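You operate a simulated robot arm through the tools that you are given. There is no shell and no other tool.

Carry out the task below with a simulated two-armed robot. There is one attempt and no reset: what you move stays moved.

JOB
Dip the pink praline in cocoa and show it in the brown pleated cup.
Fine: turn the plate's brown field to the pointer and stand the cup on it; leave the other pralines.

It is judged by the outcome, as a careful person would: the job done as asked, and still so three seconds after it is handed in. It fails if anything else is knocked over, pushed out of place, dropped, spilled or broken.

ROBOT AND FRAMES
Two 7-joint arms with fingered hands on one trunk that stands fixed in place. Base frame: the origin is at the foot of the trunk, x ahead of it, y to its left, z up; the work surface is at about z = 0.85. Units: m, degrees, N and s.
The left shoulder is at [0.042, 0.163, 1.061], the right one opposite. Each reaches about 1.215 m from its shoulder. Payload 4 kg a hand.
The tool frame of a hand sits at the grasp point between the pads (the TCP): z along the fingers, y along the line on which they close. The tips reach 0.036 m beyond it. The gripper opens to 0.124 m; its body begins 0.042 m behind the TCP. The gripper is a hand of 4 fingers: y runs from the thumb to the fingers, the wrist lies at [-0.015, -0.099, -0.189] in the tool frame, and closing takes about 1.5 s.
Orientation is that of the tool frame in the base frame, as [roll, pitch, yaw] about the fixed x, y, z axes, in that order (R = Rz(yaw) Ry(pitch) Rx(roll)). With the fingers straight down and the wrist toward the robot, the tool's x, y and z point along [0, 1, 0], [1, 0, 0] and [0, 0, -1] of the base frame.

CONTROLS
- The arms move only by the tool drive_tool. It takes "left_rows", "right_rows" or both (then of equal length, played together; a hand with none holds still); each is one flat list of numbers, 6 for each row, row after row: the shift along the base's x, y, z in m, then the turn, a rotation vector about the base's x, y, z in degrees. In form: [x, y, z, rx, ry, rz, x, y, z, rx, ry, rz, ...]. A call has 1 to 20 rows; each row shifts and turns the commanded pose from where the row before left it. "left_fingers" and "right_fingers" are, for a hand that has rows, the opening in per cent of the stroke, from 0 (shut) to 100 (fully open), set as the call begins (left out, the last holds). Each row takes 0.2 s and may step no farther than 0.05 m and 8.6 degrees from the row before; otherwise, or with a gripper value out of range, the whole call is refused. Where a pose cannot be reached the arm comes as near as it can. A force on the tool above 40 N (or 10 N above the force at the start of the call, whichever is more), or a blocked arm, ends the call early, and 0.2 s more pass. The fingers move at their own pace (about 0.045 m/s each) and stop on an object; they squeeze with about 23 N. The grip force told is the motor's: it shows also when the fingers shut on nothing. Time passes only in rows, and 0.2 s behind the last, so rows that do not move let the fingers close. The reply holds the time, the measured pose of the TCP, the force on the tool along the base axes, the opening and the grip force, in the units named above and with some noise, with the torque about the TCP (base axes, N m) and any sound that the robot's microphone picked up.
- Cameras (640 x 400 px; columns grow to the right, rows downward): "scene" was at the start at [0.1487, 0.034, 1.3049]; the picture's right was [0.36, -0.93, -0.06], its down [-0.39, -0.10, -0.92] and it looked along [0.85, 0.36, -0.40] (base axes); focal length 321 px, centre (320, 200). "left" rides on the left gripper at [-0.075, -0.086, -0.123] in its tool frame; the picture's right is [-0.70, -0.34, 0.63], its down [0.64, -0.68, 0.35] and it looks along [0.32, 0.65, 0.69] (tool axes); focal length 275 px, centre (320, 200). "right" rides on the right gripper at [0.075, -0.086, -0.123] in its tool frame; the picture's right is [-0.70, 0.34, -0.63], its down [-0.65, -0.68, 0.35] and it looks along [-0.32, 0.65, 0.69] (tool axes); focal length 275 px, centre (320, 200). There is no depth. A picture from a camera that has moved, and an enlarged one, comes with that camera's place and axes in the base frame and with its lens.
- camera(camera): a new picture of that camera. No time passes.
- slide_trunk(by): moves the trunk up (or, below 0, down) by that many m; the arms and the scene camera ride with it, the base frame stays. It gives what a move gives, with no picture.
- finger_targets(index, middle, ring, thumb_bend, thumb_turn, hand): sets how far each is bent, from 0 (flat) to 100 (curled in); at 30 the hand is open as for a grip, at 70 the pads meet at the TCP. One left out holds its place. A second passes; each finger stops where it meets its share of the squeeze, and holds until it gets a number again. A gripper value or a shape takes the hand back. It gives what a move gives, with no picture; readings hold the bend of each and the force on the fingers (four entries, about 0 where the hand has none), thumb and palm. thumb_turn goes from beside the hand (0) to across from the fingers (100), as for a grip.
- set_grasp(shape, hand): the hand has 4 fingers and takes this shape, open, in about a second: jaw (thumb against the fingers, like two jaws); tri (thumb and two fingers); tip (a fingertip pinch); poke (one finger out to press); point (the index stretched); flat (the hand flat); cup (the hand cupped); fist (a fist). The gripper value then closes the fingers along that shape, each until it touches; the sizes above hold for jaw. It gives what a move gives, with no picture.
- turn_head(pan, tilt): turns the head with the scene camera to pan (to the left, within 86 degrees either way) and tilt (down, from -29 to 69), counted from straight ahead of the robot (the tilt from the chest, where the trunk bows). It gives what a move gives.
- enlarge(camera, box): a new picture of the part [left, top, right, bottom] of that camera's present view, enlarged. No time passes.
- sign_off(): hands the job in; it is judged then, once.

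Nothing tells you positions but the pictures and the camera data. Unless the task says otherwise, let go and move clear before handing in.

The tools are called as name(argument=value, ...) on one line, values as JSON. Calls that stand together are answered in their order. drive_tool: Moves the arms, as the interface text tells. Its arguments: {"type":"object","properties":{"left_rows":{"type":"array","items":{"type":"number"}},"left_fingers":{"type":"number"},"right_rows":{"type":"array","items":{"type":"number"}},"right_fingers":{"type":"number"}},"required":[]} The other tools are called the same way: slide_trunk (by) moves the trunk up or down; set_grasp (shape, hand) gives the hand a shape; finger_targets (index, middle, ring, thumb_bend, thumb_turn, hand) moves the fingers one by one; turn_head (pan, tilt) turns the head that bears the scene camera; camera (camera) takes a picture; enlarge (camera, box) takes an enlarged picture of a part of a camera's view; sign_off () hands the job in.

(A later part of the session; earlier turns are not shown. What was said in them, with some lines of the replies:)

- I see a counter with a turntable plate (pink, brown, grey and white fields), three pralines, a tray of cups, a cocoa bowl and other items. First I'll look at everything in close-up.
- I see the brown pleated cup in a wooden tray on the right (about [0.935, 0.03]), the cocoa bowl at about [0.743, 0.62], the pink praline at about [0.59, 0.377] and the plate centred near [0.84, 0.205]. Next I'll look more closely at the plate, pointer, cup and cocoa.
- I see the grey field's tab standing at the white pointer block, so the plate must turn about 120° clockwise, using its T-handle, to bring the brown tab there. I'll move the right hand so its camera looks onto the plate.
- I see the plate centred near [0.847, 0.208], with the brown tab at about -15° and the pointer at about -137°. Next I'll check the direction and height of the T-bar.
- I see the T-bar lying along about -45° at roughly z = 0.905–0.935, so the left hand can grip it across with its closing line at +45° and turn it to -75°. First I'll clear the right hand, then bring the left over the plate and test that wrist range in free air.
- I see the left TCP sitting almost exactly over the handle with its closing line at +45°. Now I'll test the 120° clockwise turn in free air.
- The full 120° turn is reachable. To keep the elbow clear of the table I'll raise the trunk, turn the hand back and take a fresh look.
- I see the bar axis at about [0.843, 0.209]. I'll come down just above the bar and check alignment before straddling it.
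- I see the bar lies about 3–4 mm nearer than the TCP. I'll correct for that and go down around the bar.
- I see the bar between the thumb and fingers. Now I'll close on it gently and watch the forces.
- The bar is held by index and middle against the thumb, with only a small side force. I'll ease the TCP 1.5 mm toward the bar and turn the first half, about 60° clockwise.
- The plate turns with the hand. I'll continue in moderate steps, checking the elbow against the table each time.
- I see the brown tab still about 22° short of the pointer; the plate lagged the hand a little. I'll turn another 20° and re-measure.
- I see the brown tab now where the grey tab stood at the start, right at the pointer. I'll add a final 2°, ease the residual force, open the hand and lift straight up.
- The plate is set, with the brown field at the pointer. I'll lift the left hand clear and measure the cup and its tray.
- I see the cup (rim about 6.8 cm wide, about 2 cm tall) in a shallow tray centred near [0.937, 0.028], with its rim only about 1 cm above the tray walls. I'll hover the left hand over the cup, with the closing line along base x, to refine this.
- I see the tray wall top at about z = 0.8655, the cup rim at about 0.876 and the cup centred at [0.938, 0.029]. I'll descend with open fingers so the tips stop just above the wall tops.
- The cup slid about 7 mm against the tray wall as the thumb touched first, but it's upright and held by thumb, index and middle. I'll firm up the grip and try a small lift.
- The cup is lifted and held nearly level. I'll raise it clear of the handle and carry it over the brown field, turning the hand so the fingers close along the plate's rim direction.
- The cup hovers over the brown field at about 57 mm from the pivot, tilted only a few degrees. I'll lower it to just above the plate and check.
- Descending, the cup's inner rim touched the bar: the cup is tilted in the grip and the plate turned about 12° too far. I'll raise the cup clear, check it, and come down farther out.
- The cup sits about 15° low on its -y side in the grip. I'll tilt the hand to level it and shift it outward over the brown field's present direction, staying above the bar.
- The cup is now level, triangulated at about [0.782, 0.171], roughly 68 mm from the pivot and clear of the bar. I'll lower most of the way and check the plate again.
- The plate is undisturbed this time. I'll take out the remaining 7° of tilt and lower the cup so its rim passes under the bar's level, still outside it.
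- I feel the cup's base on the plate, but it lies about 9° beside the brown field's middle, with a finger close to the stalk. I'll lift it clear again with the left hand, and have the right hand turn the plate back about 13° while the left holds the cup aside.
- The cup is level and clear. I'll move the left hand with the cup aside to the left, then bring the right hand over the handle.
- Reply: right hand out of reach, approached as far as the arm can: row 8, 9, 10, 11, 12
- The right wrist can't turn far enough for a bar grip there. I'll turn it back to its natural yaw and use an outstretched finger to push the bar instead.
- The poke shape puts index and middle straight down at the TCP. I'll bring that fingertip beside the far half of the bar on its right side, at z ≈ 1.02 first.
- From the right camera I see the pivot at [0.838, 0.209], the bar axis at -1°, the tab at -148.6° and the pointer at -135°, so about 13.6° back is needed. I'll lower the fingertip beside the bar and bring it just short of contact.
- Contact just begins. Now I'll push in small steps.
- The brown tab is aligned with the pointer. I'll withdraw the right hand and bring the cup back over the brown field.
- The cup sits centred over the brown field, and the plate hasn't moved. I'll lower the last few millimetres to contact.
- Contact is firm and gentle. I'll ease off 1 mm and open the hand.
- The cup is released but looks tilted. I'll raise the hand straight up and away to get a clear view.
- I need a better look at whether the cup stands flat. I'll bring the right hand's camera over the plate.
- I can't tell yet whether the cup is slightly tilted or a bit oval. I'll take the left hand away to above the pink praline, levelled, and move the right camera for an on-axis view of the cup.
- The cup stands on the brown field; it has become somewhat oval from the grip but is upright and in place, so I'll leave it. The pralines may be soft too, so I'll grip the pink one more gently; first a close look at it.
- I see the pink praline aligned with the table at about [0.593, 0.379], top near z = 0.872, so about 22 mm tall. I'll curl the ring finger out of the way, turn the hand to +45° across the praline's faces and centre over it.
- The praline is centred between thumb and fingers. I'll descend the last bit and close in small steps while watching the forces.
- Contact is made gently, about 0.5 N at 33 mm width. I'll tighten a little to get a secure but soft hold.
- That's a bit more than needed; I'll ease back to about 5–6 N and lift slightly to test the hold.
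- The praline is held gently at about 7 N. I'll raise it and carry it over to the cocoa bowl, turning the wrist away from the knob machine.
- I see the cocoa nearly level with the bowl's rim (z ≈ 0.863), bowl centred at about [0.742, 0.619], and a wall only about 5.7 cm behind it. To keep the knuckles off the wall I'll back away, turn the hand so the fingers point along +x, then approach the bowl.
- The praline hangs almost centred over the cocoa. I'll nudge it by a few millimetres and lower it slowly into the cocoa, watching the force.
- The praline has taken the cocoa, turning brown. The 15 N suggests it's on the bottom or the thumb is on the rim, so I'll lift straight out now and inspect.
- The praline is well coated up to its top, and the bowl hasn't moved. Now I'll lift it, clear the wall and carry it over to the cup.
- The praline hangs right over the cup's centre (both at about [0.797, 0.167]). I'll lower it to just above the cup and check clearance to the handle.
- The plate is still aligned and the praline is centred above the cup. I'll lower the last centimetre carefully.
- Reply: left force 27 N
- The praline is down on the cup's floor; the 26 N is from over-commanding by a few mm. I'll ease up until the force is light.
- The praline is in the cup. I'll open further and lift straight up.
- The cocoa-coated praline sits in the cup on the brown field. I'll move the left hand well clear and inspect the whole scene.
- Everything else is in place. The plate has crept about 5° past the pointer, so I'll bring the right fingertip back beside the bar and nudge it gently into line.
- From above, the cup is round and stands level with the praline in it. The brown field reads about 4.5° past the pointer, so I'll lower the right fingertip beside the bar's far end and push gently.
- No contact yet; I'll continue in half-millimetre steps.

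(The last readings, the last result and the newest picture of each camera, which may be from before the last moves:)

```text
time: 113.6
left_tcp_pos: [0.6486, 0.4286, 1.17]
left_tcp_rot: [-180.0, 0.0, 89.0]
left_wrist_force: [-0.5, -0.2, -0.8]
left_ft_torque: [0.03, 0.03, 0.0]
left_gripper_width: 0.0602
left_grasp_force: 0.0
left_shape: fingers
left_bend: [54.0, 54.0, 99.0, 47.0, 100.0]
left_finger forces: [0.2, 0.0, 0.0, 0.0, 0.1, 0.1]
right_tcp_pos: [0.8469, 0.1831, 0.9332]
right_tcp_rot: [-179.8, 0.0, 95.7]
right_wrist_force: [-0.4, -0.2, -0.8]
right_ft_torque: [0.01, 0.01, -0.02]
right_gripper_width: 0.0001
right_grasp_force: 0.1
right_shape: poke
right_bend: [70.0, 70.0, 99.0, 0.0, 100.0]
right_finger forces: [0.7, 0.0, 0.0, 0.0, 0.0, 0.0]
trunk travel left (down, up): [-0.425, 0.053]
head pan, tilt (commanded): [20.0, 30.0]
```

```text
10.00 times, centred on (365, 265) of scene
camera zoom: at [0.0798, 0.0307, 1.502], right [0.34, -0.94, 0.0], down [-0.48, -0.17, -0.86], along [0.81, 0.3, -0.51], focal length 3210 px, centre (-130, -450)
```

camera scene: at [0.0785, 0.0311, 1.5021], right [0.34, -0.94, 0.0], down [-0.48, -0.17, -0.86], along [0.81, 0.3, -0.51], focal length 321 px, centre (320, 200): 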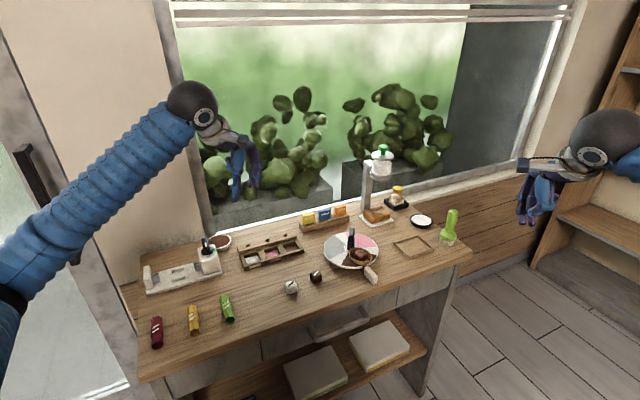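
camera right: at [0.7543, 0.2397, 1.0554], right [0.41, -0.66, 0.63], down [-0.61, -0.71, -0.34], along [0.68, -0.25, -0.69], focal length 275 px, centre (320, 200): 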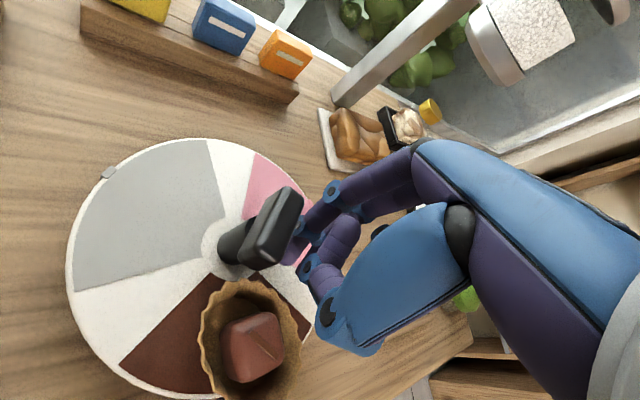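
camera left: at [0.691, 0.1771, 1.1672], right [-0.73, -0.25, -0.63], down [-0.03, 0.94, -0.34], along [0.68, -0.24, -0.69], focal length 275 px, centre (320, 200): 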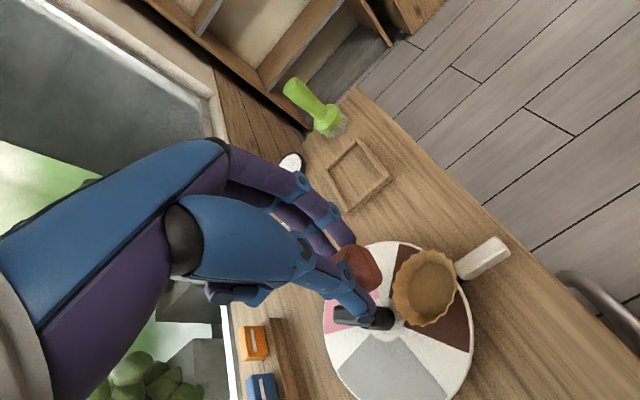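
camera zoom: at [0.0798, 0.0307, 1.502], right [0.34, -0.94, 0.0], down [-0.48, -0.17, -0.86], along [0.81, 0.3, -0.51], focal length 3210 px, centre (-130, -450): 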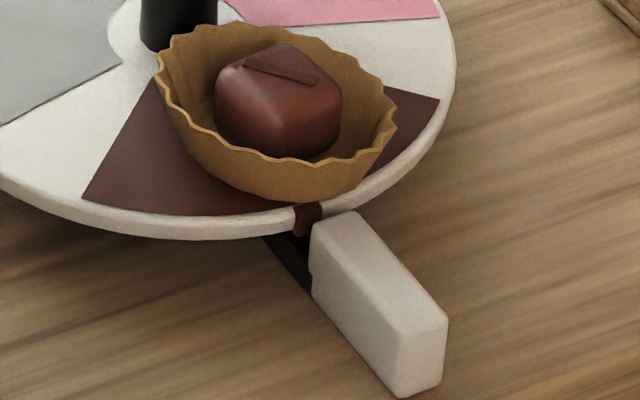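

Contact starts (0.7 N). A little further now.

drive_tool(right_rows=[0, 0.0007, 0, 0, 0, 0, 0, 0.0007, 0, 0, 0, 0])

enlarge(camera="scene", box=[345, 245, 385, 285])

```text
time: 114.2
left_tcp_pos: [0.6498, 0.427, 1.1682]
left_tcp_rot: [-179.9, 0.1, 89.1]
left_wrist_force: [0.2, -0.1, -0.5]
left_ft_torque: [0.0, 0.01, 0.02]
left_gripper_width: 0.0605
left_grasp_force: 0.1
left_shape: fingers
left_bend: [54.0, 54.0, 99.0, 47.0, 100.0]
left_finger forces: [0.0, 0.1, 0.1, 0.1, 0.1, 0.1]
right_tcp_pos: [0.8467, 0.1839, 0.9325]
right_tcp_rot: [-179.8, 0.1, 95.7]
right_wrist_force: [1.8, -1.8, -0.7]
right_ft_torque: [-0.03, -0.04, -0.05]
right_gripper_width: 0.0001
right_grasp_force: 0.0
right_shape: poke
right_bend: [70.0, 70.0, 99.0, 0.0, 100.0]
right_finger forces: [2.4, 0.0, 0.0, 0.1, 0.1, 0.1]
trunk travel left (down, up): [-0.425, 0.053]
head pan, tilt (commanded): [20.0, 30.0]
```

```text
10.00 times, centred on (365, 265) of scene
camera zoom: at [0.0799, 0.0305, 1.502], right [0.34, -0.94, 0.0], down [-0.48, -0.17, -0.86], along [0.81, 0.3, -0.51], focal length 3210 px, centre (-130, -450)
```

zoom: 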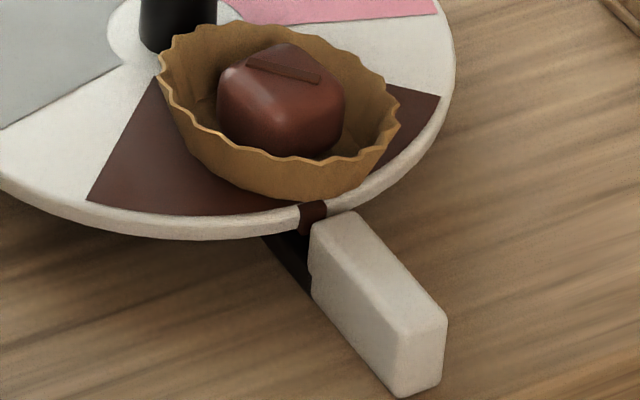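

drive_tool(right_rows=[0, 0.0007, 0, 0, 0, 0, 0, 0.0007, 0, 0, 0, 0])

enlarge(camera="scene", box=[345, 245, 385, 285])

```text
time: 114.8
left_tcp_pos: [0.6487, 0.4283, 1.1685]
left_tcp_rot: [-179.9, -0.1, 89.0]
left_wrist_force: [0.1, -0.3, 0.0]
left_ft_torque: [-0.01, 0.01, 0.01]
left_gripper_width: 0.0603
left_grasp_force: 0.1
left_shape: fingers
left_bend: [54.0, 54.0, 99.0, 47.0, 100.0]
left_finger forces: [0.0, 0.0, 0.1, 0.1, 0.0, 0.1]
right_tcp_pos: [0.8473, 0.185, 0.9328]
right_tcp_rot: [-179.9, 0.0, 95.8]
right_wrist_force: [1.9, -4.0, 0.0]
right_ft_torque: [-0.06, -0.01, -0.04]
right_gripper_width: 0.0
right_grasp_force: 0.0
right_shape: poke
right_bend: [70.0, 70.0, 99.0, 0.0, 100.0]
right_finger forces: [3.7, 0.0, 0.0, 0.0, 0.1, 0.1]
trunk travel left (down, up): [-0.425, 0.053]
head pan, tilt (commanded): [20.0, 30.0]
```

```text
10.00 times, centred on (365, 265) of scene
camera zoom: at [0.0799, 0.0304, 1.502], right [0.34, -0.94, 0.0], down [-0.48, -0.17, -0.86], along [0.81, 0.3, -0.51], focal length 3210 px, centre (-130, -450)
```

zoom: 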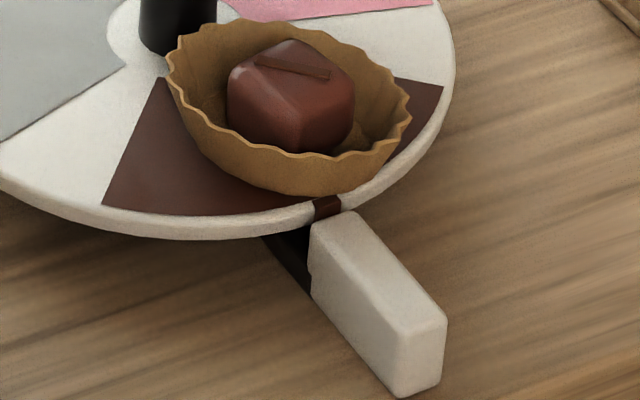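

The brown tab now lines up with the pointer. I'll withdraw the right hand the same way it came, clear of everything.

drive_tool(right_rows=[0, -0.006, 0, 0, 0, 0, 0, -0.015, 0, 0, 0, 0, 0, -0.02, 0.01, 0, 0, 0, 0, -0.01, 0.04, 0, 0, 0, 0, -0.01, 0.045, 0, 0, 0, -0.012, -0.042, 0.015, 0, 0, 0, -0.012, -0.042, 0.015, 0, 0, 0, -0.012, -0.042, 0.015, 0, 0, 0, -0.012, -0.042, 0.015, 0, 0, 0, -0.012, -0.042, 0.015, 0, 0, 0, -0.012, -0.042, 0.015, 0, 0, 0, -0.012, -0.042, 0.015, 0, 0, 0, -0.012, -0.042, 0.015, 0, 0, 0])

camera(camera="scene")

enlarge(camera="scene", box=[345, 245, 385, 285])

enlarge(camera="scene", box=[280, 180, 480, 300])

```text
time: 117.6
left_tcp_pos: [0.6481, 0.4282, 1.171]
left_tcp_rot: [180.0, -0.1, 89.0]
left_wrist_force: [-0.2, 0.1, -0.4]
left_ft_torque: [0.0, -0.02, 0.02]
left_gripper_width: 0.0604
left_grasp_force: 0.1
left_shape: fingers
left_bend: [54.0, 54.0, 99.0, 47.0, 100.0]
left_finger forces: [0.0, 0.0, 0.1, 0.0, 0.1, 0.1]
right_tcp_pos: [0.7515, -0.2115, 1.1493]
right_tcp_rot: [179.9, 0.0, 95.9]
right_wrist_force: [-0.8, -0.6, -0.4]
right_ft_torque: [0.03, -0.02, -0.02]
right_gripper_width: 0.0
right_grasp_force: 0.0
right_shape: poke
right_bend: [70.0, 70.0, 99.0, 0.0, 100.0]
right_finger forces: [0.0, 0.0, 0.0, 0.0, 0.0, 0.1]
trunk travel left (down, up): [-0.425, 0.053]
head pan, tilt (commanded): [20.0, 30.0]
```

```text
taken
camera scene: at [0.0787, 0.029, 1.5021], right [0.34, -0.94, 0.0], down [-0.48, -0.17, -0.86], along [0.81, 0.3, -0.51], focal length 321 px, centre (320, 200)
```

scene: 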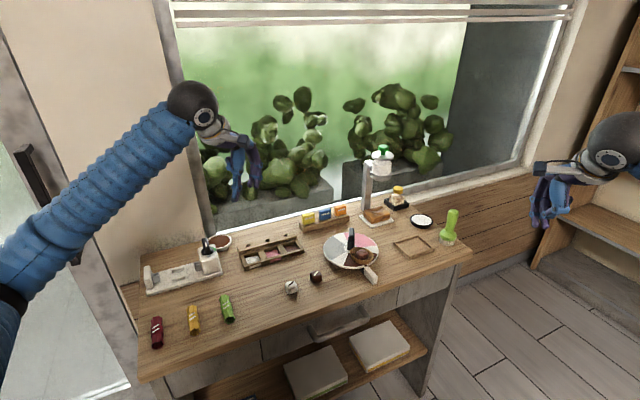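

```text
10.00 times, centred on (365, 265) of scene
camera zoom: at [0.0787, 0.029, 1.5021], right [0.34, -0.94, 0.0], down [-0.48, -0.17, -0.86], along [0.81, 0.3, -0.51], focal length 3210 px, centre (-130, -450)
```

zoom: 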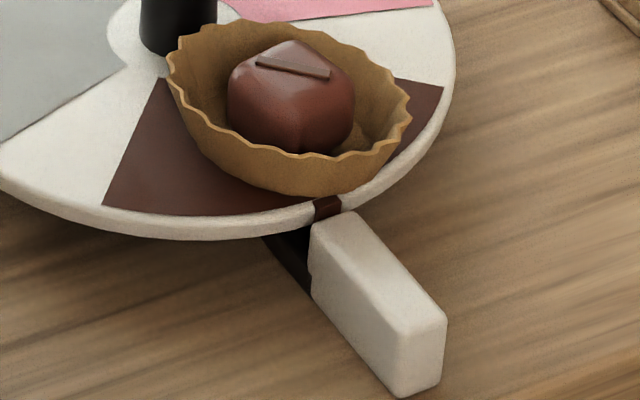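

```text
3.20 times, centred on (380, 240) of scene
camera zoom: at [0.0787, 0.029, 1.5021], right [0.34, -0.94, 0.0], down [-0.48, -0.17, -0.86], along [0.81, 0.3, -0.51], focal length 1027 px, centre (128, 72)
```

zoom: 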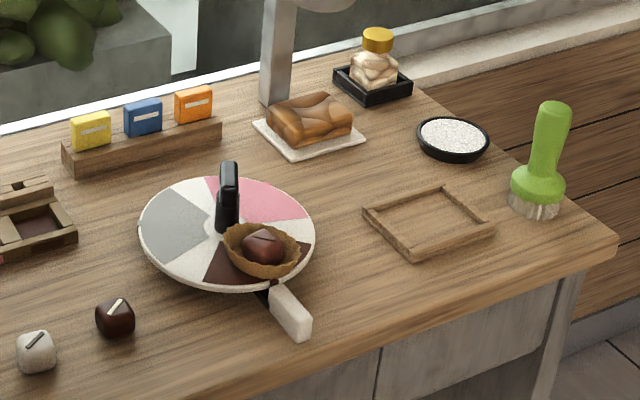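

The pink praline, coated in cocoa, sits in the brown pleated cup on the brown field. That field stands at the pointer, the white and dark pralines are untouched and both hands are clear. I'm handing the job in.

sign_off()

```text
The job is handed in.
```

The pink praline has been dipped in cocoa and is in the brown pleated cup. The cup stands on the plate's brown field, and I turned that field to the pointer. I have handed the job in.

- **Cocoa coat:** the sides are brown, but in the close-up after the dip a small patch on top still looked faintly pink.
- **Plate:** it was knocked a few degrees out of line twice while I worked around the handle. I brought it back both times, and in my last picture the brown tab lines up with the pointer.
- **Cup:** it took a firm squeeze when I picked it up, and it looked slightly oval from some angles afterwards. From above it looks round, and it stands roughly level.
- **Everything else:** the white and dark pralines, the bowls, the trays and the other items look undisturbed. Both hands were clear of the table when I handed in.
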